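You operate a simulated robot arm through the tools that you are given. There is no shell and no other tool. Be economical: measure what you need, move in short steps, check, and stop when the job is done.

Carry out the task below with a simulated robot arm. There is one attempt and no reset: what you move stays moved.

TASK
Load the white pad into the test filter, close it up and pump it to 2 bar.
Fine: push the plate home, lock it, shut the drain and open the feed first.

Only the result counts: the job must be done as asked and must still hold three seconds after the hand-in. Knocking over, shifting, dropping, spilling or breaking anything else fails it.

THE ROBOT
A 6-joint arm with a two-finger parallel gripper, fixed in place. Base frame: the origin is at the foot of the arm, x ahead of it, y to its left, z up; the work surface is at about z = 78. Lengths are in cm, angles in degrees, forces in N, time in s.
With the tool pointing down near the work surface it reaches from about 26 to 68 cm from the base axis. Its first joint turns from -66.0 to 66.0 degrees. Payload 2.9 kg.
The TCP is the grasp point between the finger pads, 3 cm short of the fingertips. In the tool frame z runs along the fingers and y along their closing line. The gripper opens to 11 cm. The fingers are 2 cm wide and 1 cm thick; the gripper's body (4.8 by 11.2 cm) begins 5.5 cm behind the TCP.
Orientation is told as [roll, pitch, yaw] about the base's x, y, z axes, in that order, counted from this pose: with the fingers straight down and closing along the base's y, the tool's x points along the base's -x, its y along +y and its z along -z.

THE INTERFACE
- The arm moves only by the tool step_arm. Its argument "commands" is one flat list of numbers, 7 for each row, row after row: the finger opening in m, from 0 to 0.11, then the shift along the base's x, y, z in m, then the turn, a rotation vector about the base's x, y, z in degrees. In form: [claw, tx, ty, tz, rx, ry, rz, claw, tx, ty, tz, rx, ry, rz, ...]. A call has 1 to 12 rows; each row shifts and turns the commanded pose from where the row before left it. Rows are played at 5 a second. More than 5 cm and 8.6 degrees between two rows, or a gripper value outside its range, and nothing of the call is played. Where a pose cannot be reached the arm comes as near as it can. A force on the tool above 40 N (or 10 N above the force at the start of the call, whichever is more), or a blocked arm, ends the call early, and 0.2 s more pass. Each finger travels about 10.8 cm/s and halts on what it meets, pressing with about 24 N; the grip force reading is that of the motor and also rises with nothing between the fingers. The clock runs only during rows and for 0.2 s after the last one: add rows that do not move to give the fingers time. The reply holds the time, the measured pose of the TCP, the force on the tool along the base axes, the opening and the grip force, in the units named above and with some noise.
- Cameras (640 x 400 px; columns grow to the right, rows downward): "scene" is fixed at [9.82, 44.6, 138.83]; the picture's right is [-0.59, -0.80, 0.00], its down [-0.50, 0.37, -0.78] and it looks along [0.63, -0.47, -0.62] (base axes); focal length 313 px, centre (320, 200). "wrist" rides on the gripper at [-3.6, 0, -5.7] in the tool frame; the picture's right is [0.00, -1.00, 0.00], its down [0.97, 0.00, -0.24] and it looks along [0.24, 0.00, 0.97] (tool axes); focal length 218 px, centre (320, 200). There is no depth. A picture from a camera that has moved, and an enlarged one, comes with that camera's place and axes in the base frame and with its lens. The place of the scene camera against the robot may be out by one fixed shift of up to 1.8 cm in any direction.
- camera(camera): a new picture of that camera. The clock stands still meanwhile.
- enlarge(camera, box): a new picture of the part [left, top, right, bottom] of that camera's present view, enlarged. The clock stands still meanwhile.
- sign_off(): hands the job in; it is judged then, once.

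Work in short steps. Places have to be worked out from the pictures, the camera data and where the tool is seen: move nearer, look again, correct. Check each grasp and each placing, and mend what went wrong. You have 120 turns and 76 pictures in all, those below and enlarged ones among them. Open the gripper and draw the arm clear of the work before you hand the job in, unless the task says otherwise; then end with one line.

The tools are called after "Call:" as a command line: name --argument value ..., lists and objects as JSON in quotes. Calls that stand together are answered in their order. step_arm: Moves the arm, as the interface text tells. Its arguments: {"type":"object","properties":{"commands":{"type":"array"}},"required":["commands"]} The other tools are called the same way: camera (camera) takes a picture; enlarge (camera, box) takes an enlarged picture of a part of a camera's view; sign_off () hands the job in.

At the start:

```text
time_s: 0.0
tcp_pos: [45.11, -8.01, 111.24]
tool_rot: [0.0, 0.0, 0.1]
ft_force: [0.2, -0.3, 1.0]
gripper_width: 11.0
finger_force: 0.1
```

scene: 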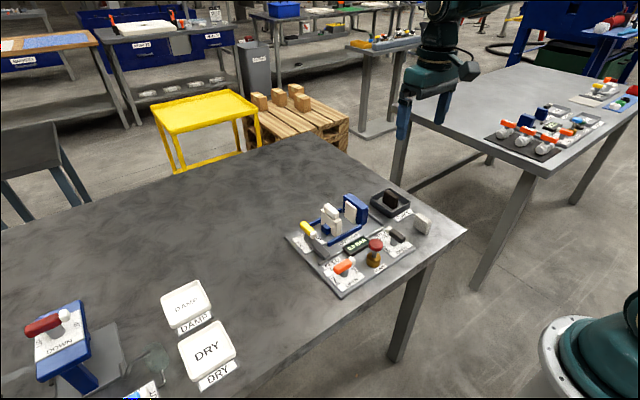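
wrist: 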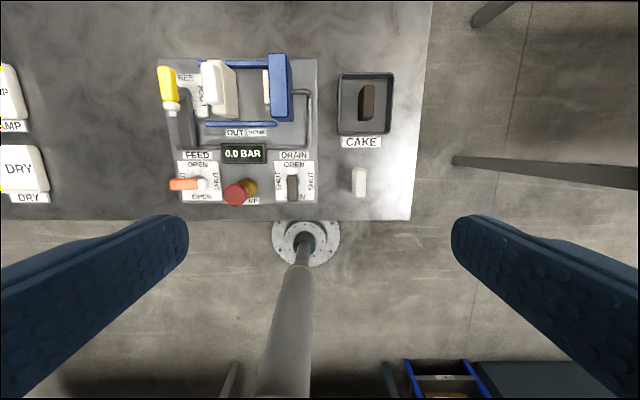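

I start by enlarging the filter apparatus in both cameras to read the labels and handles.

Call:
enlarge --camera "wrist" --box '[140, 40, 420, 215]'

Call:
enlarge --camera "scene" --box '[270, 170, 470, 300]'

```text
2.29 times, centred on (280, 128) of wrist
camera zoom: at [48.7, -8.0, 117.03], right [0.0, -1.0, 0.0], down [-0.97, 0.0, 0.24], along [-0.24, 0.0, -0.97], focal length 499 px, centre (411, 366)
```

zoom: 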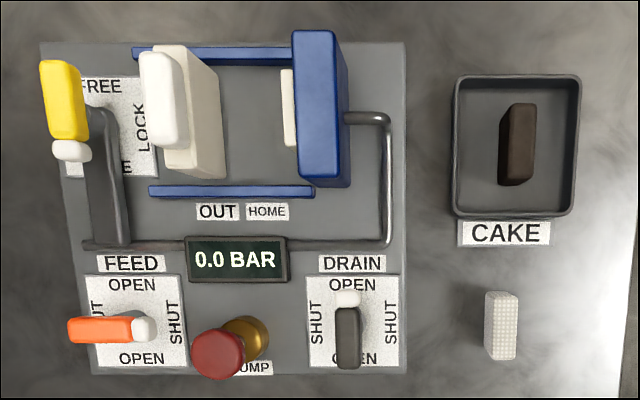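

```text
3.08 times, centred on (370, 235) of scene
camera zoom: at [9.82, 44.6, 138.83], right [-0.59, -0.8, 0.0], down [-0.5, 0.37, -0.78], along [0.63, -0.47, -0.62], focal length 962 px, centre (166, 92)
```

zoom: 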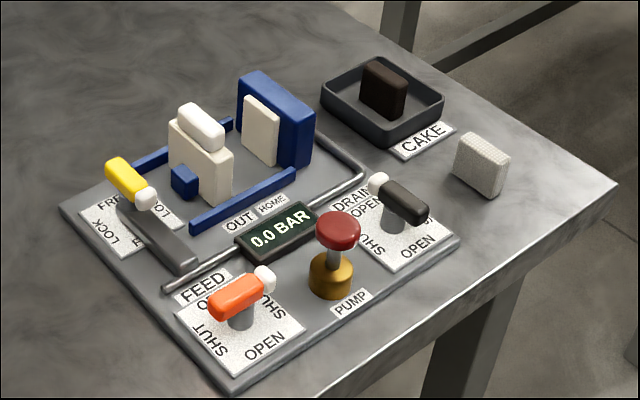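

The standing white textured pad is near (43,-15), and the press slides along y. I move the camera nearer for a better view of the press.

Call:
step_arm --commands '[0.11, 0.02, 0.035, -0.02, 0, 0, 0, 0.11, 0.02, 0.035, -0.02, 0, 0, 0, 0.11, 0.02, 0.035, -0.02, 0, 0, 0, 0.11, 0.02, 0.03, -0.02, 0, 0, 0, 0.11, 0, 0, 0, 0, 0, 0]'

Call:
camera --camera "wrist"

Call:
enlarge --camera "scene" --box '[280, 180, 400, 260]'

```text
time_s: 1.2
tcp_pos: [52.99, 5.57, 103.11]
tool_rot: [0.0, 0.0, -0.1]
ft_force: [-0.3, 1.0, 0.4]
gripper_width: 10.99
finger_force: 0.1
```

```text
71 pictures are left
camera wrist: at [56.65, 5.5, 108.86], right [0.0, -1.0, 0.0], down [-0.97, 0.0, 0.24], along [-0.24, 0.0, -0.97], focal length 218 px, centre (320, 200)
```

wrist: 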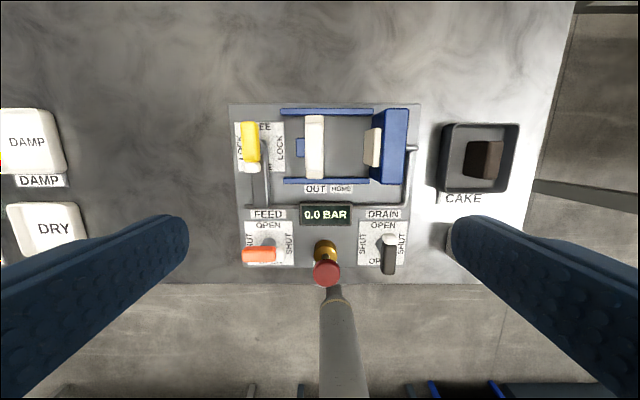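

```text
5.00 times, centred on (340, 220) of scene
camera zoom: at [9.82, 44.6, 138.83], right [-0.59, -0.8, 0.0], down [-0.5, 0.37, -0.78], along [0.63, -0.47, -0.62], focal length 1563 px, centre (220, 100)
```

zoom: 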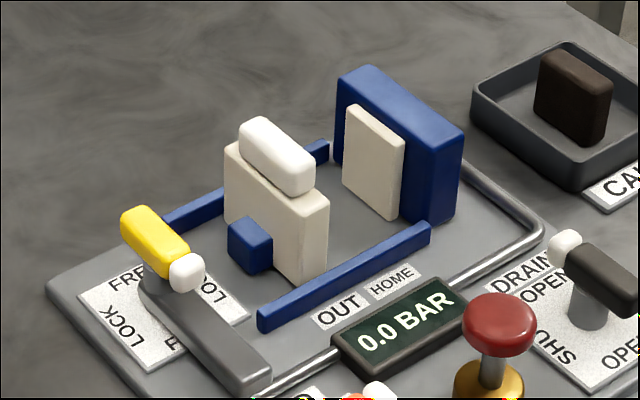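

The bar under the yellow handle looks to be the lock cam, which should swing toward the plate. I enlarge this top view for measuring.

Call:
enlarge --camera "wrist" --box '[220, 95, 460, 295]'

```text
2.00 times, centred on (340, 195) of wrist
camera zoom: at [56.65, 5.5, 108.86], right [0.0, -1.0, 0.0], down [-0.97, 0.0, 0.24], along [-0.24, 0.0, -0.97], focal length 436 px, centre (280, 210)
```

zoom: 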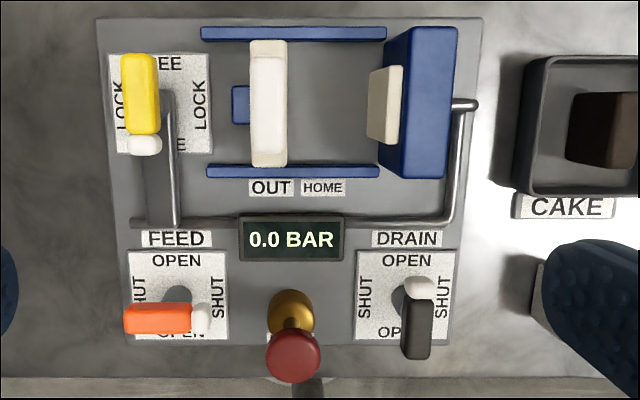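

Handles appear centred on their pivots: lock (56.5,13.4), feed (43,13), drain (43,-3.6). Now I go above the pad to measure it.

Call:
step_arm --commands '[0.11, -0.02, -0.04, -0.01, 0, 0, 0, 0.11, -0.02, -0.04, -0.01, 0, 0, 0, 0.11, -0.02, -0.04, -0.01, 0, 0, 0, 0.11, -0.02, -0.042, -0.01, 0, 0, 0, 0.11, -0.02, -0.042, -0.02, 0, 0, 0, 0.11, 0, 0, 0, 0, 0, 0]'

Call:
camera --camera "wrist"

Call:
camera --camera "scene"

```text
refused: row 5 steps farther than a row can; nothing moved
```

```text
68 pictures are left
camera wrist: at [56.65, 5.5, 108.86], right [0.0, -1.0, 0.0], down [-0.97, 0.0, 0.24], along [-0.24, 0.0, -0.97], focal length 218 px, centre (320, 200)
```

wrist: 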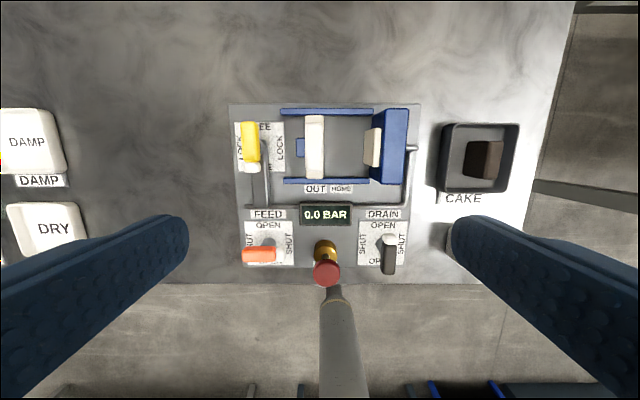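

```text
67 pictures are left
```

scene: 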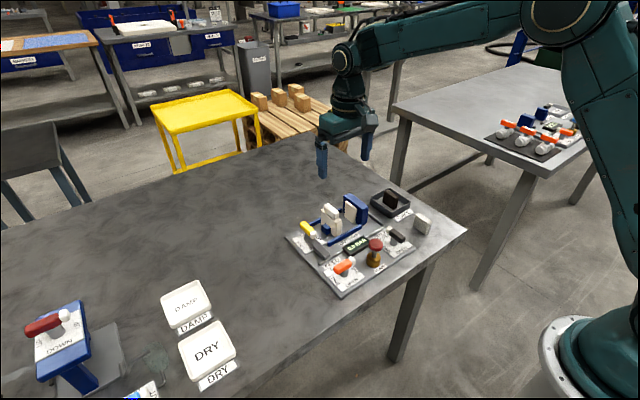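

The last row was slightly too long and refused; I split the move into smaller rows.

Call:
step_arm --commands '[0.11, -0.02, -0.04, -0.01, 0, 0, 0, 0.11, -0.02, -0.04, -0.01, 0, 0, 0, 0.11, -0.02, -0.04, -0.01, 0, 0, 0, 0.11, -0.02, -0.04, -0.01, 0, 0, 0, 0.11, -0.02, -0.042, -0.01, 0, 0, 0, 0.11, 0, 0, -0.03, 0, 0, 0, 0.11, 0, 0, 0, 0, 0, 0]'

Call:
camera --camera "wrist"

```text
time_s: 2.8
tcp_pos: [43.01, -14.59, 95.2]
tool_rot: [0.0, -0.1, 0.0]
ft_force: [-1.3, 0.3, 0.3]
gripper_width: 10.99
finger_force: 0.1
```

```text
66 pictures are left
camera wrist: at [46.67, -14.68, 101.02], right [0.0, -1.0, 0.0], down [-0.97, 0.0, 0.24], along [-0.24, 0.0, -0.97], focal length 218 px, centre (320, 200)
```

wrist: 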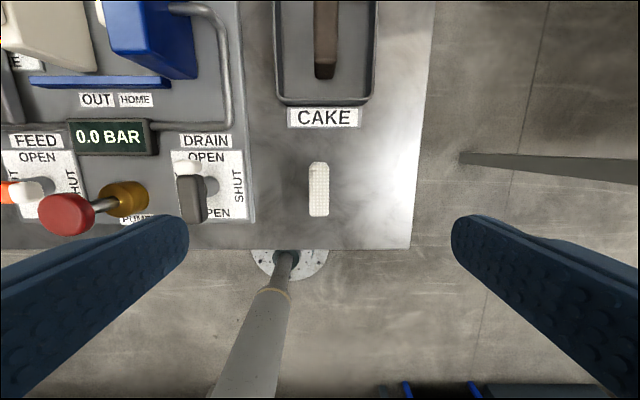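

The pad stands at about (42.8,-14.65), 2 cm thick in y, 4.7 wide in x and about 5 tall. I'll grip it by its x edges so the fingers fit the press gap, so I turn the tool 90° here.

Call:
step_arm --commands '[0.11, 0, 0, 0, 0, 0, 8.2, 0.11, 0, 0, 0, 0, 0, 8.2, 0.11, 0, 0, 0, 0, 0, 8.2, 0.11, 0, 0, 0, 0, 0, 8.2, 0.11, 0, 0, 0, 0, 0, 8.2, 0.11, 0, 0, 0, 0, 0, 8.2, 0.11, 0, 0, 0, 0, 0, 8.2, 0.11, 0, 0, 0, 0, 0, 8.2, 0.11, 0, 0, 0, 0, 0, 8.2, 0.11, 0, 0, 0, 0, 0, 8.2, 0.11, 0, 0, 0, 0, 0, 8, 0.11, 0, 0, 0, 0, 0, 0]'

Call:
camera --camera "wrist"

Call:
enlarge --camera "scene" --box '[320, 100, 480, 260]'

```text
time_s: 5.4
tcp_pos: [43.09, -14.63, 95.32]
tool_rot: [-0.1, 0.0, 90.2]
ft_force: [-0.7, 0.3, 0.3]
gripper_width: 11.02
finger_force: 0.1
```

```text
65 pictures are left
camera wrist: at [43.06, -11.06, 101.03], right [1.0, 0.0, 0.0], down [0.0, -0.97, 0.24], along [0.0, -0.24, -0.97], focal length 218 px, centre (320, 200)
```

wrist: 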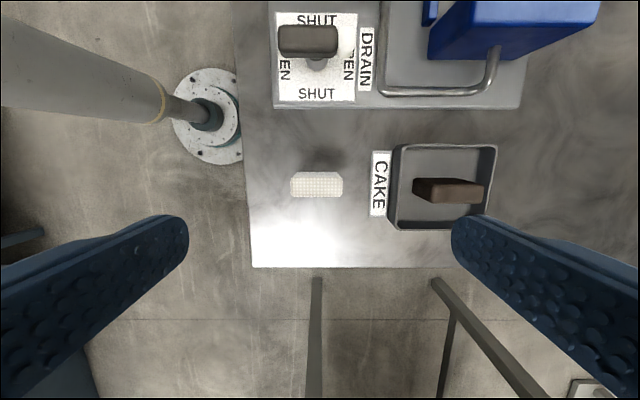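

```text
2.50 times, centred on (400, 180) of scene
camera zoom: at [9.82, 44.6, 138.83], right [-0.59, -0.8, 0.0], down [-0.5, 0.37, -0.78], along [0.63, -0.47, -0.62], focal length 782 px, centre (120, 250)
```

zoom: 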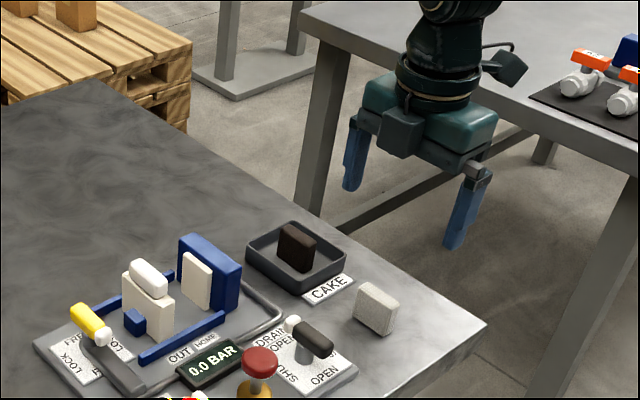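

Pad centre is about (42.75,-14.6). I descend so that the fingertips are ~2 cm above the table on both sides, then grip.

Call:
step_arm --commands '[0.11, -0.003, 0, -0.04, 0, 0, 0, 0.11, 0, 0, -0.04, 0, 0, 0, 0.11, 0, 0, -0.035, 0, 0, 0, 0.11, 0, 0, -0.007, 0, 0, 0, 0.11, 0, 0, 0, 0, 0, 0]'

Call:
camera --camera "wrist"

Call:
enlarge --camera "scene" --box '[350, 160, 470, 260]'

```text
time_s: 6.6
tcp_pos: [42.86, -14.51, 83.21]
tool_rot: [0.0, 0.0, 90.0]
ft_force: [0.1, 0.8, -0.7]
gripper_width: 10.99
finger_force: 0.1
```

```text
63 pictures are left
camera wrist: at [42.73, -11.02, 88.89], right [1.0, 0.0, 0.0], down [0.0, -0.97, 0.24], along [0.0, -0.24, -0.97], focal length 218 px, centre (320, 200)
```

wrist: 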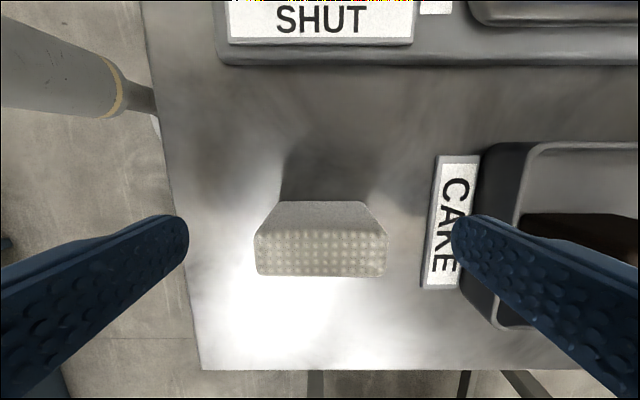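

```text
4.00 times, centred on (410, 210) of scene
camera zoom: at [9.82, 44.6, 138.83], right [-0.59, -0.8, 0.0], down [-0.5, 0.37, -0.78], along [0.63, -0.47, -0.62], focal length 1250 px, centre (-40, 160)
```

zoom: 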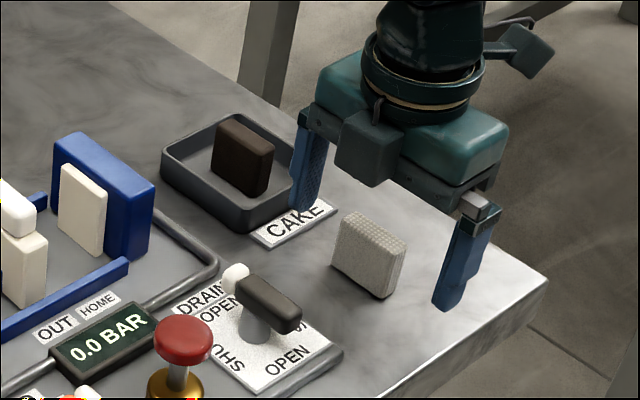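

The pad top is at about z 81.9 and its centre y about -14.75. I narrow the fingers first, to stay clear of the cake tray, then lower 0.7 cm and grip.

Call:
step_arm --commands '[0.075, 0, -0.0015, 0, 0, 0, 0, 0.075, 0, 0, 0, 0, 0, 0, 0.075, 0, 0, -0.007, 0, 0, 0, 0.075, 0, 0, 0, 0, 0, 0, 0.045, 0, 0, 0, 0, 0, 0, 0.04, 0, 0, 0, 0, 0, 0, 0.04, 0, 0, 0, 0, 0, 0]'

Call:
camera --camera "wrist"

```text
time_s: 8.2
tcp_pos: [42.88, -14.84, 82.46]
tool_rot: [0.0, -0.1, 90.1]
ft_force: [-0.2, -0.1, -0.5]
gripper_width: 4.5
finger_force: 23.6
```

```text
61 pictures are left
camera wrist: at [42.81, -11.23, 88.2], right [1.0, 0.0, 0.0], down [0.0, -0.97, 0.24], along [0.0, -0.24, -0.97], focal length 218 px, centre (320, 200)
```

wrist: 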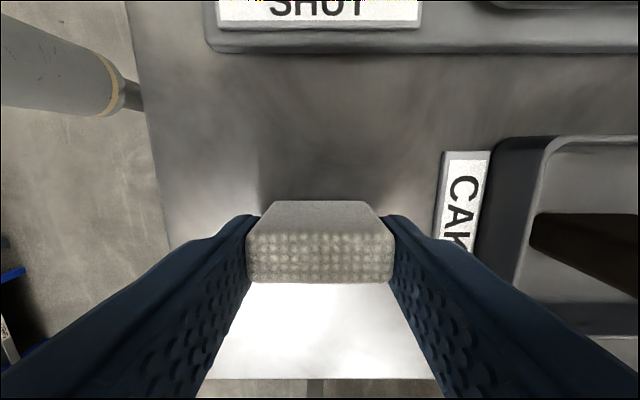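

Gripped firmly at 4.5 cm. I lift it and carry it above the press gap.

Call:
step_arm --commands '[0.04, 0, 0, 0.045, 0, 0, 0, 0.04, 0, 0, 0.045, 0, 0, 0, 0.04, 0, 0, 0.045, 0, 0, 0, 0.04, 0.03, 0.035, 0, 0, 0, 0, 0.04, 0.03, 0.035, 0, 0, 0, 0, 0.04, 0.03, 0.035, 0, 0, 0, 0, 0.04, 0.03, 0.035, 0, 0, 0, 0, 0.04, 0.016, 0.03, 0, 0, 0, 0, 0.04, 0, 0, 0, 0, 0, 0]'

Call:
camera --camera "wrist"

Call:
enlarge --camera "scene" --box '[280, 140, 440, 260]'

```text
time_s: 10.2
tcp_pos: [56.37, 2.04, 95.92]
tool_rot: [0.0, 0.1, 90.0]
ft_force: [0.9, 0.8, 0.9]
gripper_width: 4.51
finger_force: 23.8
```

```text
60 pictures are left
camera wrist: at [56.28, 5.49, 101.74], right [1.0, 0.0, 0.0], down [0.0, -0.97, 0.24], along [0.0, -0.24, -0.97], focal length 218 px, centre (320, 200)
```

wrist: 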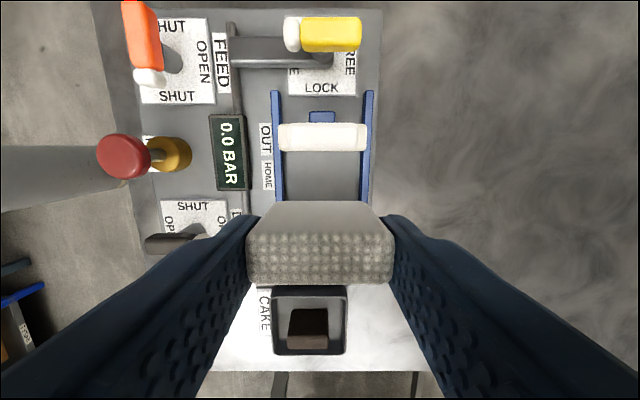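

```text
3.33 times, centred on (360, 200) of scene
camera zoom: at [9.82, 44.6, 138.83], right [-0.59, -0.8, 0.0], down [-0.5, 0.37, -0.78], along [0.63, -0.47, -0.62], focal length 1042 px, centre (187, 200)
```

zoom: 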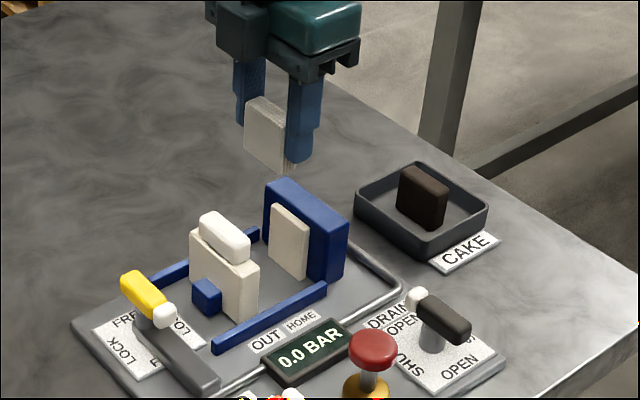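

Press centre is x≈56.6; the fixed face is at y≈0 and the moving plate's face at y≈5.1. I centre and lower to just above the gap, then check.

Call:
step_arm --commands '[0.04, 0.0025, 0.001, 0, 0, 0, 0, 0.04, 0, 0, -0.03, 0, 0, 0, 0.04, 0, 0, -0.025, 0, 0, 0, 0.04, 0, 0, 0, 0, 0, 0]'

Call:
camera --camera "wrist"

Call:
enlarge --camera "scene" --box '[290, 160, 410, 260]'

```text
time_s: 11.2
tcp_pos: [56.56, 2.43, 90.39]
tool_rot: [0.0, 0.0, 90.1]
ft_force: [-0.4, -0.7, 0.2]
gripper_width: 4.51
finger_force: 24.0
```

```text
58 pictures are left
camera wrist: at [56.52, 5.82, 96.07], right [1.0, 0.0, 0.0], down [0.0, -0.97, 0.24], along [0.0, -0.24, -0.97], focal length 218 px, centre (320, 200)
```

wrist: 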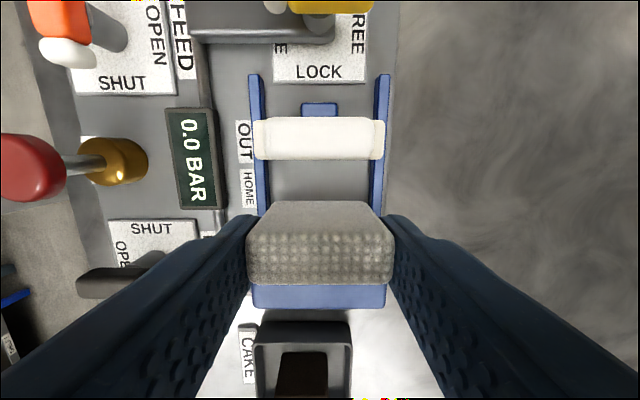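

```text
4.00 times, centred on (350, 210) of scene
camera zoom: at [9.82, 44.6, 138.83], right [-0.59, -0.8, 0.0], down [-0.5, 0.37, -0.78], along [0.63, -0.47, -0.62], focal length 1250 px, centre (200, 160)
```

zoom: 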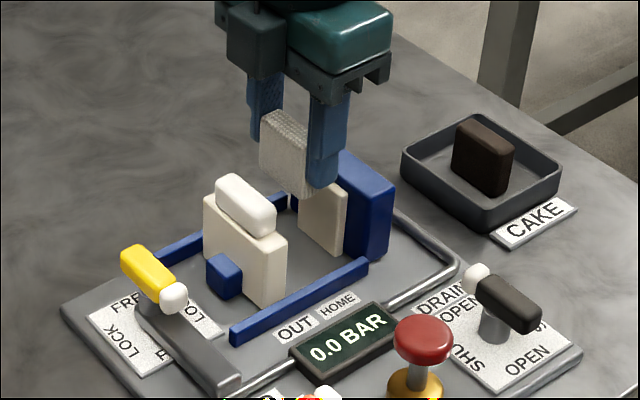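

Alignment looks right. I lower toward the base plate in small steps, watching the force.

Call:
step_arm --commands '[0.04, 0, -0.001, -0.03, 0, 0, 0, 0.04, 0, 0, -0.02, 0, 0, 0, 0.04, 0, 0, -0.006, 0, 0, 0, 0.04, 0, 0, 0, 0, 0, 0]'

Call:
enlarge --camera "scene" --box '[290, 160, 410, 260]'

Call:
camera --camera "wrist"

```text
time_s: 12.2
tcp_pos: [56.57, 2.11, 84.85]
tool_rot: [0.0, 0.0, 90.0]
ft_force: [0.1, -0.1, -0.4]
gripper_width: 4.52
finger_force: 24.1
```

```text
4.00 times, centred on (350, 210) of scene
camera zoom: at [9.82, 44.6, 138.83], right [-0.59, -0.8, 0.0], down [-0.5, 0.37, -0.78], along [0.63, -0.47, -0.62], focal length 1250 px, centre (200, 160)
```

zoom: 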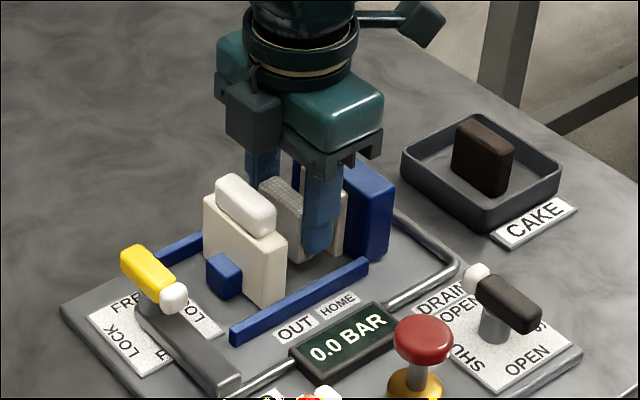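

```text
55 pictures are left
camera wrist: at [56.51, 5.8, 90.49], right [1.0, 0.0, 0.0], down [0.0, -0.97, 0.24], along [0.0, -0.24, -0.97], focal length 218 px, centre (320, 200)
```

wrist: 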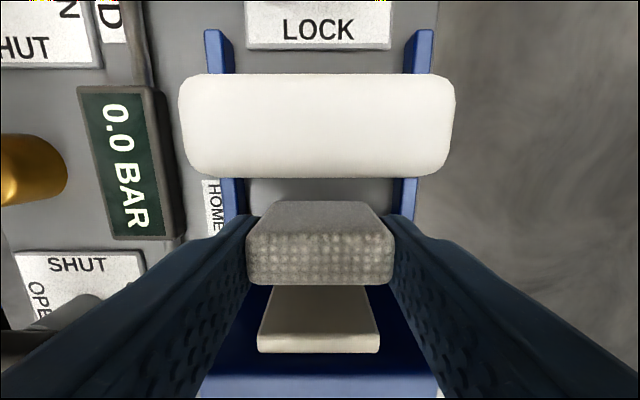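

Still free of contact, with the pad bottom about 1 cm above the base plate. I creep down in 0.2–0.3 cm steps.

Call:
step_arm --commands '[0.04, 0, 0, -0.003, 0, 0, 0, 0.04, 0, 0, -0.002, 0, 0, 0, 0.04, 0, 0, 0, 0, 0, 0]'

Call:
step_arm --commands '[0.04, 0, 0, -0.002, 0, 0, 0, 0.04, 0, 0, 0, 0, 0, 0]'

Call:
step_arm --commands '[0.04, 0, 0, -0.002, 0, 0, 0, 0.04, 0, 0, 0, 0, 0, 0]'

Call:
enlarge --camera "scene" --box '[310, 180, 380, 240]'

```text
time_s: 13.0
tcp_pos: [56.59, 2.34, 84.26]
tool_rot: [0.1, 0.0, 90.0]
ft_force: [-0.1, 0.2, -0.2]
gripper_width: 4.5
finger_force: 23.9
```

```text
time_s: 13.6
tcp_pos: [56.55, 2.35, 84.16]
tool_rot: [0.0, -0.1, 90.1]
ft_force: [-0.4, 0.1, -1.3]
gripper_width: 4.5
finger_force: 24.4
```

```text
time_s: 14.2
tcp_pos: [56.66, 2.25, 83.84]
tool_rot: [0.0, 0.1, 90.0]
ft_force: [-0.3, 0.6, -0.2]
gripper_width: 4.52
finger_force: 23.9
```

```text
6.67 times, centred on (345, 210) of scene
camera zoom: at [9.82, 44.6, 138.83], right [-0.59, -0.8, 0.0], down [-0.5, 0.37, -0.78], along [0.63, -0.47, -0.62], focal length 2084 px, centre (153, 133)
```

zoom: 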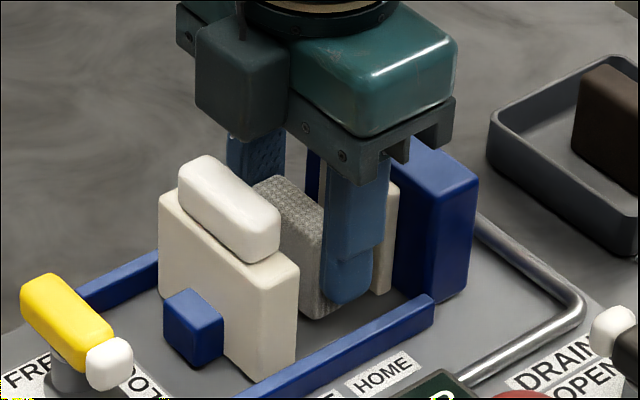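

No contact yet; I keep creeping down.

Call:
step_arm --commands '[0.04, 0, 0, -0.002, 0, 0, 0, 0.04, 0, 0, 0, 0, 0, 0]'

Call:
step_arm --commands '[0.04, 0, 0, -0.0015, 0, 0, 0, 0.04, 0, 0, 0, 0, 0, 0]'

Call:
enlarge --camera "scene" --box '[310, 180, 380, 240]'

```text
time_s: 14.8
tcp_pos: [56.65, 2.2, 83.75]
tool_rot: [0.0, 0.0, 90.0]
ft_force: [0.6, 0.1, 0.3]
gripper_width: 4.52
finger_force: 23.9
```

```text
time_s: 15.4
tcp_pos: [56.64, 2.27, 83.49]
tool_rot: [0.0, 0.0, 89.9]
ft_force: [-0.8, -0.2, -0.7]
gripper_width: 4.53
finger_force: 24.2
```

```text
6.67 times, centred on (345, 210) of scene
camera zoom: at [9.82, 44.6, 138.83], right [-0.59, -0.8, 0.0], down [-0.5, 0.37, -0.78], along [0.63, -0.47, -0.62], focal length 2084 px, centre (153, 133)
```

zoom: 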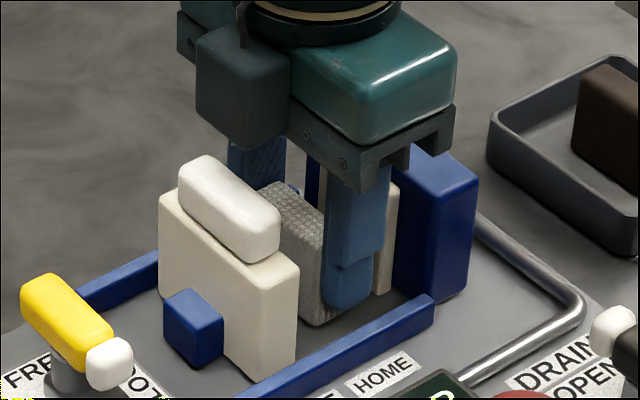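

Still free; I continue in very small steps and watch z force.

Call:
step_arm --commands '[0.04, 0, 0, -0.0015, 0, 0, 0, 0.04, 0, 0, 0, 0, 0, 0]'

Call:
step_arm --commands '[0.04, 0, 0, -0.001, 0, 0, 0, 0.04, 0, 0, 0, 0, 0, 0]'

Call:
camera --camera "wrist"

```text
time_s: 16.0
tcp_pos: [56.61, 2.17, 83.48]
tool_rot: [-0.1, 0.0, 90.0]
ft_force: [-3.3, -0.4, 6.1]
gripper_width: 4.52
finger_force: 23.6
```

```text
time_s: 16.6
tcp_pos: [56.72, 2.22, 83.35]
tool_rot: [-0.2, 0.0, 90.0]
ft_force: [-8.1, -0.3, 23.8]
gripper_width: 4.53
finger_force: 24.2
```

```text
52 pictures are left
camera wrist: at [56.69, 5.73, 89.16], right [1.0, 0.0, 0.0], down [0.0, -0.97, 0.24], along [0.0, -0.24, -0.97], focal length 218 px, centre (320, 200)
```

wrist: 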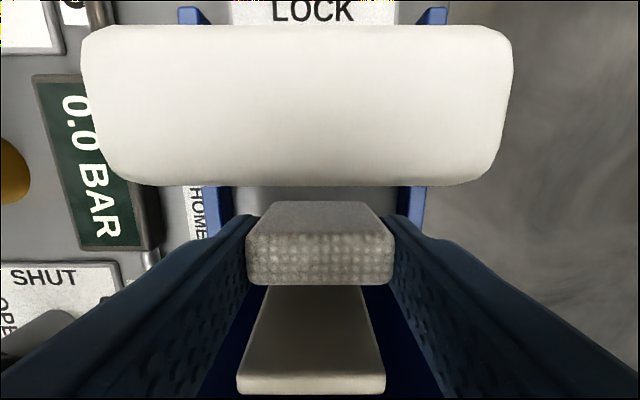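

Contact at the expected base height. I back off 0.15 cm to relieve the force and open the fingers slightly to release the pad.

Call:
step_arm --commands '[0.04, 0, 0, 0.0017, 0, 0, 0, 0.04, 0, 0, 0, 0, 0, 0]'

Call:
step_arm --commands '[0.049, 0, 0, 0, 0, 0, 0, 0.05, 0, 0, 0, 0, 0, 0, 0.05, 0, 0, 0, 0, 0, 0]'

Call:
camera --camera "wrist"

```text
time_s: 17.2
tcp_pos: [56.64, 2.22, 83.5]
tool_rot: [0.0, 0.0, 90.0]
ft_force: [2.7, -0.7, 8.7]
gripper_width: 4.53
finger_force: 23.9
```

```text
time_s: 18.0
tcp_pos: [56.68, 2.17, 83.48]
tool_rot: [0.0, 0.1, 90.1]
ft_force: [0.3, -0.1, -0.8]
gripper_width: 5.04
finger_force: 0.1
```

```text
51 pictures are left
camera wrist: at [56.65, 5.75, 89.17], right [1.0, 0.0, 0.0], down [0.0, -0.97, 0.24], along [0.0, -0.24, -0.97], focal length 218 px, centre (320, 200)
```

wrist: 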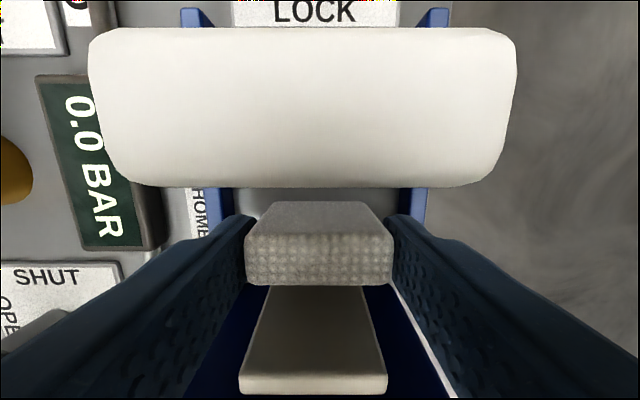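

Released; the pad stands centred facing the fixed plate. I lift straight up and check.

Call:
step_arm --commands '[0.05, 0, 0, 0.01, 0, 0, 0, 0.05, 0, 0, 0.02, 0, 0, 0, 0.05, 0, 0, 0.04, 0, 0, 0, 0.05, 0, 0, 0.04, 0, 0, 0, 0.05, 0, 0, 0, 0, 0, 0]'

Call:
camera --camera "wrist"

Call:
enlarge --camera "scene" --box '[290, 180, 410, 260]'

```text
time_s: 19.2
tcp_pos: [56.82, 2.25, 94.42]
tool_rot: [0.0, 0.0, 90.0]
ft_force: [0.8, 0.5, -1.3]
gripper_width: 5.01
finger_force: 0.0
```

```text
50 pictures are left
camera wrist: at [56.77, 5.68, 100.15], right [1.0, 0.0, 0.0], down [0.0, -0.97, 0.24], along [0.0, -0.24, -0.97], focal length 218 px, centre (320, 200)
```

wrist: 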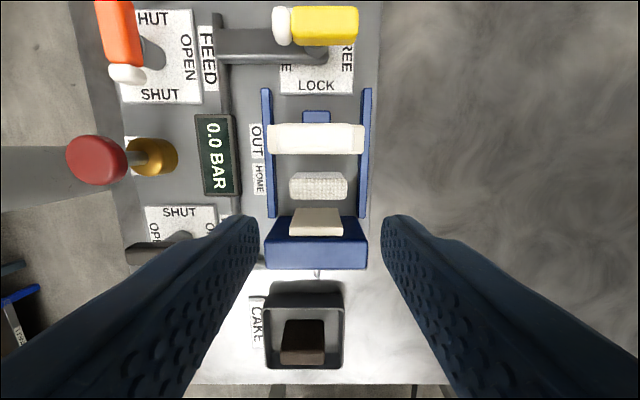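

```text
5.00 times, centred on (350, 220) of scene
camera zoom: at [9.82, 44.6, 138.83], right [-0.59, -0.8, 0.0], down [-0.5, 0.37, -0.78], along [0.63, -0.47, -0.62], focal length 1563 px, centre (170, 100)
```

zoom: 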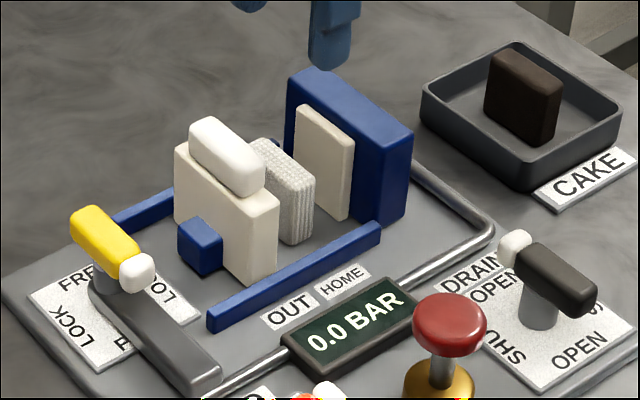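

The pad stands upright mid-gap. Now I'll push the plate with two fingers straddling its blue block: I move behind it (y≈10.5), with the opening at 3.6 cm.

Call:
step_arm --commands '[0.036, -0.0025, 0.043, 0, 0, 0, 0, 0.036, 0, 0.04, 0, 0, 0, 0, 0.036, 0, 0, -0.04, 0, 0, 0, 0.036, 0, 0, -0.03, 0, 0, 0, 0.036, 0, 0, 0, 0, 0, 0]'

Call:
camera --camera "wrist"

Call:
enlarge --camera "scene" --box '[280, 170, 400, 260]'

```text
time_s: 20.4
tcp_pos: [56.43, 10.59, 87.56]
tool_rot: [0.0, 0.0, 90.0]
ft_force: [0.2, -0.1, 0.1]
gripper_width: 3.6
finger_force: 0.1
```

```text
48 pictures are left
camera wrist: at [56.4, 14.15, 93.24], right [1.0, 0.0, 0.0], down [0.0, -0.97, 0.24], along [0.0, -0.24, -0.97], focal length 218 px, centre (320, 200)
```

wrist: 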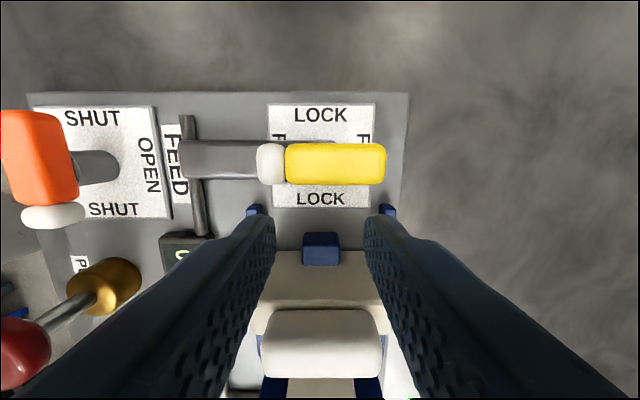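

```text
4.44 times, centred on (340, 215) of scene
camera zoom: at [9.82, 44.6, 138.83], right [-0.59, -0.8, 0.0], down [-0.5, 0.37, -0.78], along [0.63, -0.47, -0.62], focal length 1389 px, centre (231, 133)
```

zoom: 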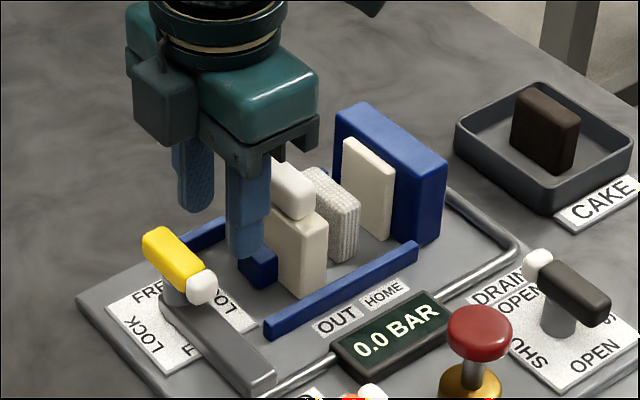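

The block is centred between the fingers and the yellow handle is clear. I descend to z≈84 and push -y gently.

Call:
step_arm --commands '[0.036, 0, 0, -0.035, 0, 0, 0, 0.036, 0, -0.01, 0, 0, 0, 0, 0.036, 0, -0.01, 0, 0, 0, 0, 0.036, 0, -0.005, 0, 0, 0, 0, 0.036, 0, -0.005, 0, 0, 0, 0, 0.036, 0, 0, 0, 0, 0, 0]'

Call:
camera --camera "wrist"

```text
time_s: 21.8
tcp_pos: [56.45, 7.71, 83.99]
tool_rot: [0.1, 0.0, 90.0]
ft_force: [-0.2, 0.4, 0.1]
gripper_width: 3.62
finger_force: 0.1
```

```text
46 pictures are left
camera wrist: at [56.41, 11.13, 89.72], right [1.0, 0.0, 0.0], down [0.0, -0.97, 0.24], along [0.0, -0.24, -0.97], focal length 218 px, centre (320, 200)
```

wrist: 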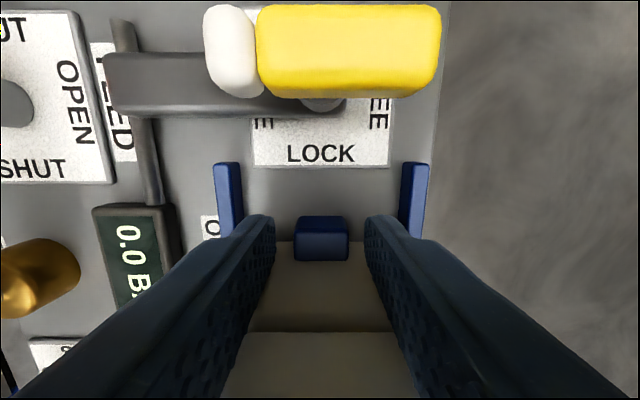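

No resistance so far. I keep pushing in small steps.

Call:
step_arm --commands '[0.036, 0, -0.006, 0, 0, 0, 0, 0.036, 0, -0.006, 0, 0, 0, 0, 0.036, 0, -0.006, 0, 0, 0, 0, 0.036, 0, 0, 0, 0, 0, 0]'

Call:
enlarge --camera "scene" --box '[290, 180, 380, 250]'

```text
time_s: 22.8
tcp_pos: [56.46, 5.77, 83.91]
tool_rot: [0.1, -0.1, 90.0]
ft_force: [-0.2, 0.7, -1.1]
gripper_width: 3.6
finger_force: 0.0
```

```text
5.71 times, centred on (335, 215) of scene
camera zoom: at [9.82, 44.6, 138.83], right [-0.59, -0.8, 0.0], down [-0.5, 0.37, -0.78], along [0.63, -0.47, -0.62], focal length 1786 px, centre (234, 114)
```

zoom: 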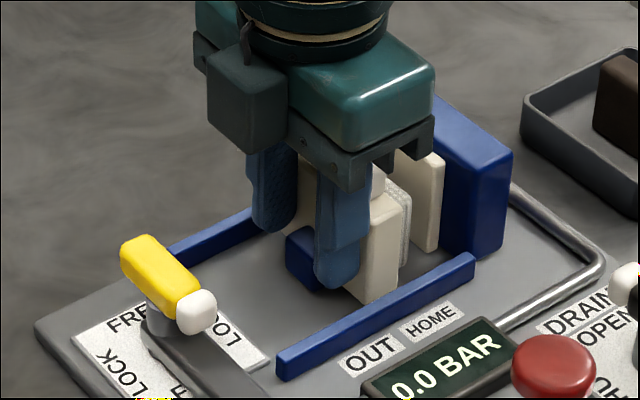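

The plate is moving and has met the pad. I continue until resistance rises.

Call:
step_arm --commands '[0.036, 0, -0.004, 0, 0, 0, 0, 0.036, 0, -0.004, 0, 0, 0, 0, 0.036, 0, 0, 0, 0, 0, 0]'

Call:
step_arm --commands '[0.036, 0, -0.003, 0, 0, 0, 0, 0.036, 0, -0.003, 0, 0, 0, 0, 0.036, 0, 0, 0, 0, 0, 0]'

Call:
enlarge --camera "scene" --box '[290, 180, 380, 250]'

```text
time_s: 23.6
tcp_pos: [56.33, 4.96, 84.11]
tool_rot: [-0.1, -0.1, 90.0]
ft_force: [-0.2, 0.7, 0.2]
gripper_width: 3.6
finger_force: 0.1
```

```text
time_s: 24.4
tcp_pos: [56.21, 4.92, 83.95]
tool_rot: [-0.1, -0.3, 90.6]
ft_force: [-0.9, 37.7, 3.6]
gripper_width: 3.61
finger_force: 0.0
```

```text
5.71 times, centred on (335, 215) of scene
camera zoom: at [9.81, 44.69, 138.81], right [-0.59, -0.8, 0.0], down [-0.5, 0.37, -0.78], along [0.63, -0.47, -0.62], focal length 1786 px, centre (234, 114)
```

zoom: 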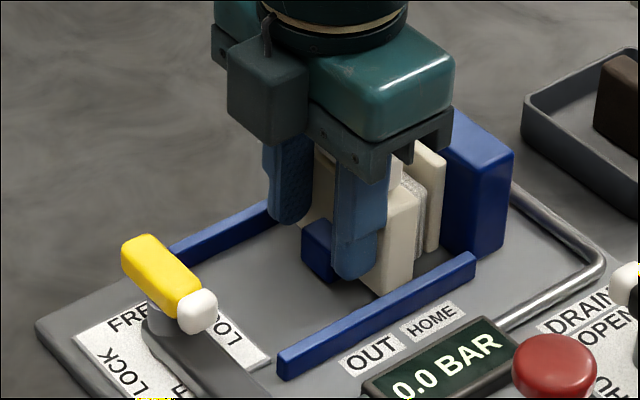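

Firm resistance of 38 N at y≈4.9: the plate seems home. I back off and look.

Call:
step_arm --commands '[0.036, 0, 0.012, 0, 0, 0, 0, 0.036, 0, 0.03, 0, 0, 0, 0, 0.036, 0, 0.02, 0, 0, 0, 0, 0.036, 0, 0, 0.05, 0, 0, 0, 0.036, 0, 0, 0.05, 0, 0, 0, 0.036, 0, -0.03, 0, 0, 0, 0, 0.036, 0, 0, 0, 0, 0, 0]'

Call:
camera --camera "wrist"

Call:
enlarge --camera "scene" --box '[290, 180, 380, 250]'

```text
time_s: 26.0
tcp_pos: [56.41, 7.4, 94.18]
tool_rot: [0.1, 0.0, 90.0]
ft_force: [-0.7, -0.2, 0.0]
gripper_width: 3.61
finger_force: 0.0
```

```text
43 pictures are left
camera wrist: at [56.42, 11.01, 99.8], right [1.0, 0.0, 0.0], down [0.0, -0.97, 0.24], along [0.0, -0.24, -0.97], focal length 218 px, centre (320, 200)
```

wrist: 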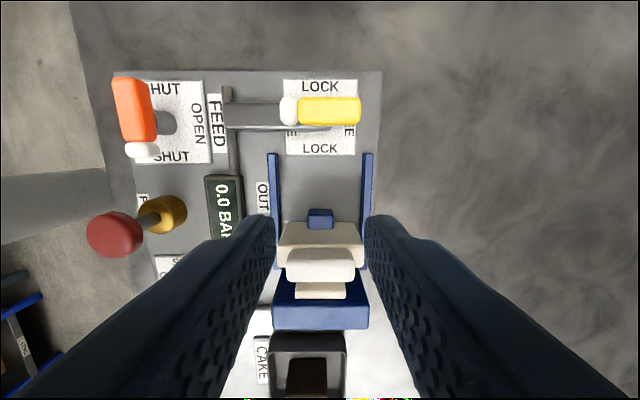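

```text
5.71 times, centred on (335, 215) of scene
camera zoom: at [9.82, 44.6, 138.83], right [-0.59, -0.8, 0.0], down [-0.5, 0.37, -0.78], along [0.63, -0.47, -0.62], focal length 1786 px, centre (234, 114)
```

zoom: 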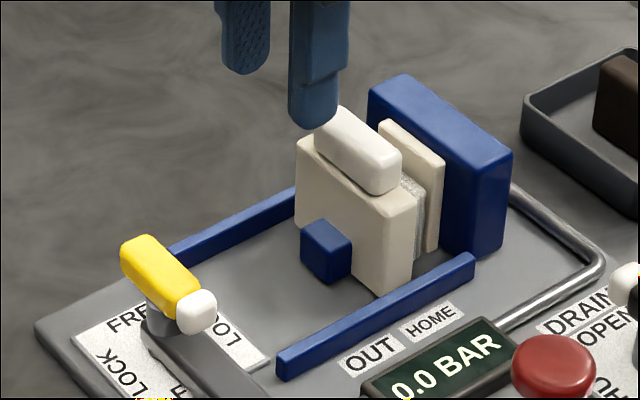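

The plate is home with the pad sandwiched, and the lock bar's reach (tip y≈5.9) should land behind the blue block. I turn the gripper back to yaw 0 over the yellow handle.

Call:
step_arm --commands '[0.05, 0, 0.01, 0, 0, 0, -8.2, 0.05, 0, 0.01, 0, 0, 0, -8.2, 0.05, 0, 0.01, 0, 0, 0, -8.2, 0.05, 0, 0.01, 0, 0, 0, -8.2, 0.05, 0, 0.01, 0, 0, 0, -8.2, 0.05, 0, 0.01, 0, 0, 0, -8.2, 0.05, 0, 0, 0, 0, 0, -8.2, 0.05, 0, 0, 0, 0, 0, -8.2, 0.05, 0, 0, 0, 0, 0, -8.2, 0.05, 0, 0, 0, 0, 0, -8.2, 0.05, 0, 0, 0, 0, 0, -8, 0.05, 0, 0, 0, 0, 0, 0]'

Call:
camera --camera "wrist"

```text
time_s: 28.6
tcp_pos: [56.41, 13.52, 94.03]
tool_rot: [0.0, 0.1, -0.1]
ft_force: [-0.1, -0.4, 0.0]
gripper_width: 5.0
finger_force: 0.0
```

```text
41 pictures are left
camera wrist: at [59.99, 13.42, 99.7], right [0.0, -1.0, 0.0], down [-0.97, 0.0, 0.24], along [-0.24, 0.0, -0.97], focal length 218 px, centre (320, 200)
```

wrist: 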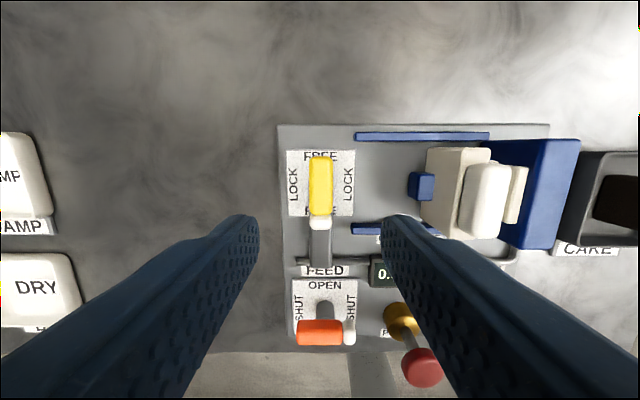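

Handle is centred at (56.55,13.42). I descend and grip it.

Call:
step_arm --commands '[0.05, 0.001, 0, -0.04, 0, 0, 0, 0.05, 0, 0, -0.04, 0, 0, 0, 0.05, 0, 0, -0.013, 0, 0, 0, 0.05, 0, 0, 0, 0, 0, 0]'

Call:
camera --camera "wrist"

Call:
enlarge --camera "scene" --box '[270, 170, 360, 270]'

```text
time_s: 29.6
tcp_pos: [56.6, 13.57, 84.78]
tool_rot: [0.0, 0.0, 0.0]
ft_force: [-0.2, 0.1, 0.9]
gripper_width: 5.0
finger_force: 0.0
```

```text
40 pictures are left
camera wrist: at [60.17, 13.59, 90.41], right [0.0, -1.0, 0.0], down [-0.97, 0.0, 0.24], along [-0.24, 0.0, -0.97], focal length 218 px, centre (320, 200)
```

wrist: 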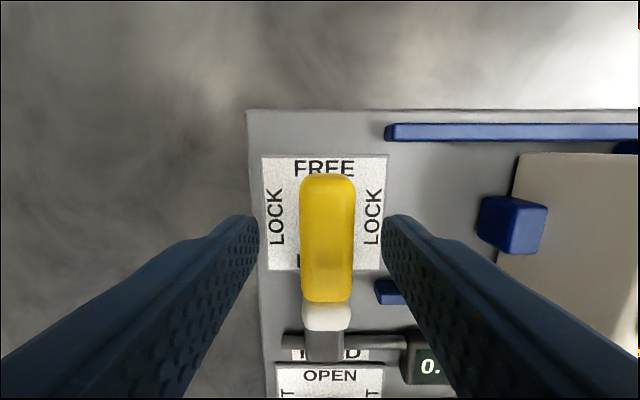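

```text
4.00 times, centred on (315, 220) of scene
camera zoom: at [9.82, 44.6, 138.83], right [-0.59, -0.8, 0.0], down [-0.5, 0.37, -0.78], along [0.63, -0.47, -0.62], focal length 1250 px, centre (340, 120)
```

zoom: 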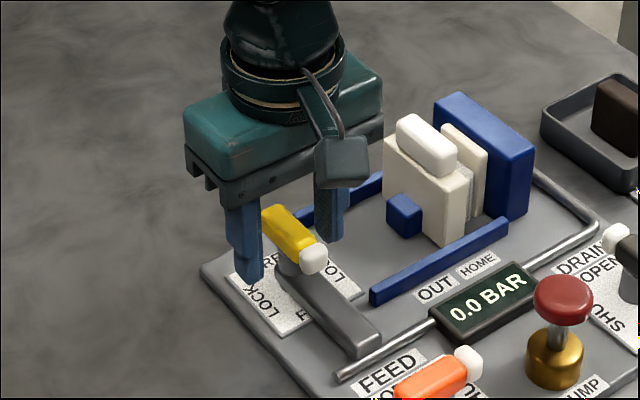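

Centred; I grip the handle.

Call:
step_arm --commands '[0.05, 0, -0.0015, 0, 0, 0, 0, 0.02, 0, 0, 0, 0, 0, 0, 0.01, 0, 0, 0, 0, 0, 0, 0.01, 0, 0, 0, 0, 0, 0]'

Call:
step_arm --commands '[0.01, 0, 0, 0, 0, 0, 8, 0.01, 0, 0, 0, 0, 0, 0]'

```text
time_s: 30.6
tcp_pos: [56.59, 13.52, 84.68]
tool_rot: [0.0, 0.1, 0.0]
ft_force: [-0.4, -1.7, -0.6]
gripper_width: 1.92
finger_force: 44.7
```

```text
time_s: 31.2
tcp_pos: [56.61, 13.39, 84.64]
tool_rot: [-0.1, 0.1, 8.1]
ft_force: [1.9, 2.0, 0.6]
gripper_width: 1.92
finger_force: 44.7
```

The handle turns freely. I continue counter-clockwise so that the bar goes toward the plate.

Call:
step_arm --commands '[0.01, 0, 0, 0, 0, 0, 8, 0.01, 0, 0, 0, 0, 0, 8, 0.01, 0, 0, 0, 0, 0, 8, 0.01, 0, 0, 0, 0, 0, 8, 0.01, 0, 0, 0, 0, 0, 0]'

Call:
enlarge --camera "scene" --box '[270, 170, 360, 270]'

```text
time_s: 32.4
tcp_pos: [56.51, 13.41, 84.73]
tool_rot: [0.1, -0.1, 40.2]
ft_force: [-1.4, 6.6, 0.7]
gripper_width: 1.93
finger_force: 45.2
```

```text
4.00 times, centred on (315, 220) of scene
camera zoom: at [9.82, 44.62, 138.83], right [-0.59, -0.8, 0.0], down [-0.5, 0.37, -0.78], along [0.63, -0.47, -0.62], focal length 1250 px, centre (340, 120)
```

zoom: 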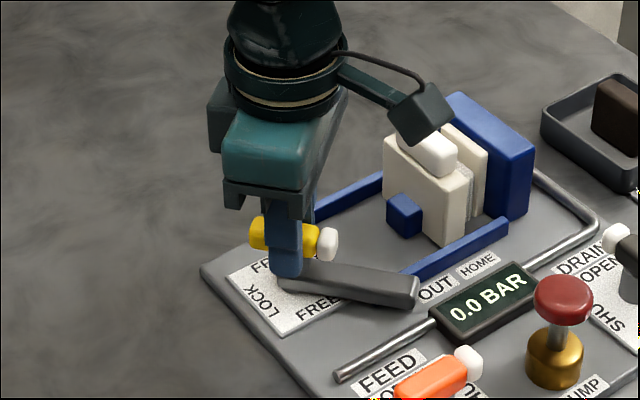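

The bar swings toward the blue block as expected. I continue in smaller batches.

Call:
step_arm --commands '[0.01, 0, 0.0005, 0, 0, 0, 8, 0.01, 0, 0, 0, 0, 0, 8, 0.01, 0, 0, 0, 0, 0, 8, 0.01, 0, 0, 0, 0, 0, 0]'

Call:
enlarge --camera "scene" --box '[270, 170, 360, 270]'

```text
time_s: 33.4
tcp_pos: [56.53, 13.44, 84.81]
tool_rot: [0.0, 0.0, 64.2]
ft_force: [-1.8, 13.2, 3.1]
gripper_width: 1.93
finger_force: 46.0
```

```text
4.00 times, centred on (315, 220) of scene
camera zoom: at [9.81, 44.63, 138.83], right [-0.59, -0.8, 0.0], down [-0.5, 0.37, -0.78], along [0.63, -0.47, -0.62], focal length 1250 px, centre (340, 120)
```

zoom: 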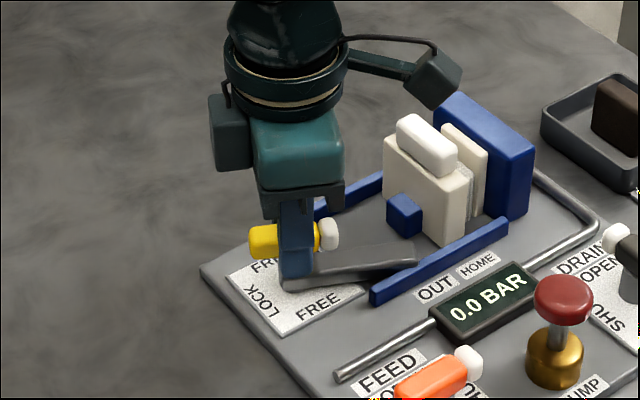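

The bar has entered inside the rails; I ease y slightly and finish the turn.

Call:
step_arm --commands '[0.01, 0, 0.001, 0, 0, 0, 8, 0.01, 0, 0, 0, 0, 0, 8, 0.01, 0, 0, 0, 0, 0, 0]'

Call:
step_arm --commands '[0.01, 0, 0.0005, 0, 0, 0, 8, 0.01, 0, 0, 0, 0, 0, 2, 0.01, 0, 0, 0, 0, 0, 0]'

Call:
enlarge --camera "scene" --box '[270, 170, 360, 270]'

```text
time_s: 34.2
tcp_pos: [56.56, 13.51, 84.64]
tool_rot: [-0.1, 0.1, 80.0]
ft_force: [3.1, 7.0, 0.5]
gripper_width: 1.92
finger_force: 44.7
```

```text
time_s: 35.0
tcp_pos: [56.46, 13.45, 84.75]
tool_rot: [0.1, 0.0, 90.0]
ft_force: [-4.7, 2.4, 9.2]
gripper_width: 1.9
finger_force: 44.8
```

```text
4.00 times, centred on (315, 220) of scene
camera zoom: at [9.79, 44.6, 138.84], right [-0.59, -0.8, 0.0], down [-0.5, 0.37, -0.78], along [0.63, -0.47, -0.62], focal length 1250 px, centre (340, 120)
```

zoom: 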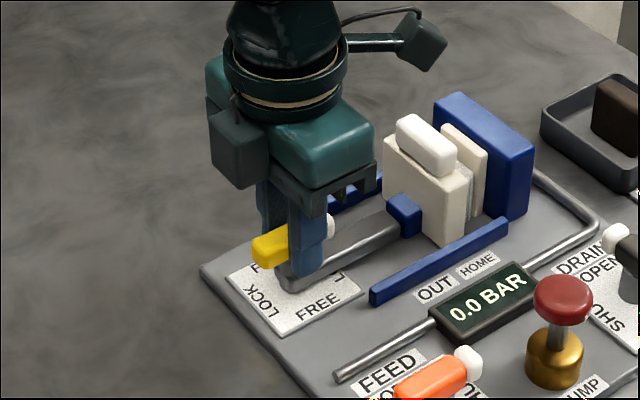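

The bar now lies straight behind the blue block. I release and lift to check.

Call:
step_arm --commands '[0.04, 0, 0, 0, 0, 0, 0, 0.04, 0, 0, 0, 0, 0, 0, 0.04, 0, 0, 0.04, 0, 0, 0, 0.04, 0, 0, 0.05, 0, 0, 0, 0.04, 0, 0, 0, 0, 0, 0]'

Call:
camera --camera "wrist"

Call:
enlarge --camera "scene" --box '[280, 180, 430, 300]'

```text
time_s: 36.2
tcp_pos: [56.71, 13.6, 93.93]
tool_rot: [0.0, 0.1, 90.0]
ft_force: [0.5, 0.1, 0.3]
gripper_width: 4.02
finger_force: 0.1
```

```text
35 pictures are left
camera wrist: at [56.62, 17.11, 99.55], right [1.0, 0.0, 0.0], down [0.0, -0.97, 0.24], along [0.0, -0.24, -0.97], focal length 218 px, centre (320, 200)
```

wrist: 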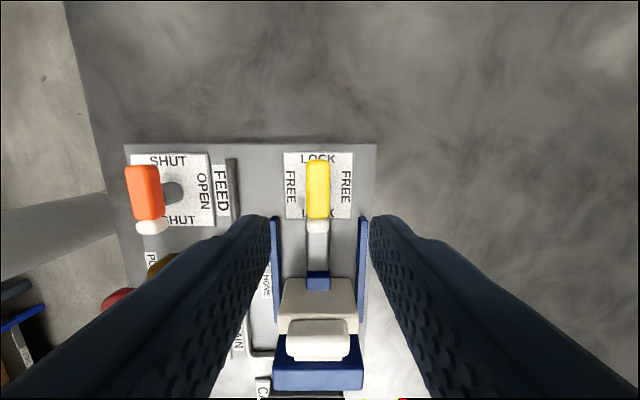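

```text
3.33 times, centred on (355, 240) of scene
camera zoom: at [9.82, 44.6, 138.83], right [-0.59, -0.8, 0.0], down [-0.5, 0.37, -0.78], along [0.63, -0.47, -0.62], focal length 1042 px, centre (203, 67)
```

zoom: 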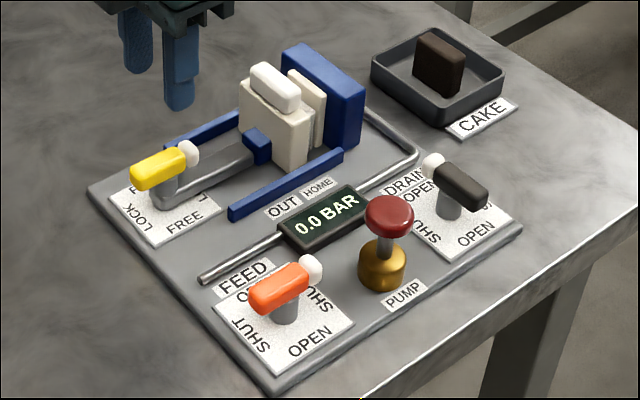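

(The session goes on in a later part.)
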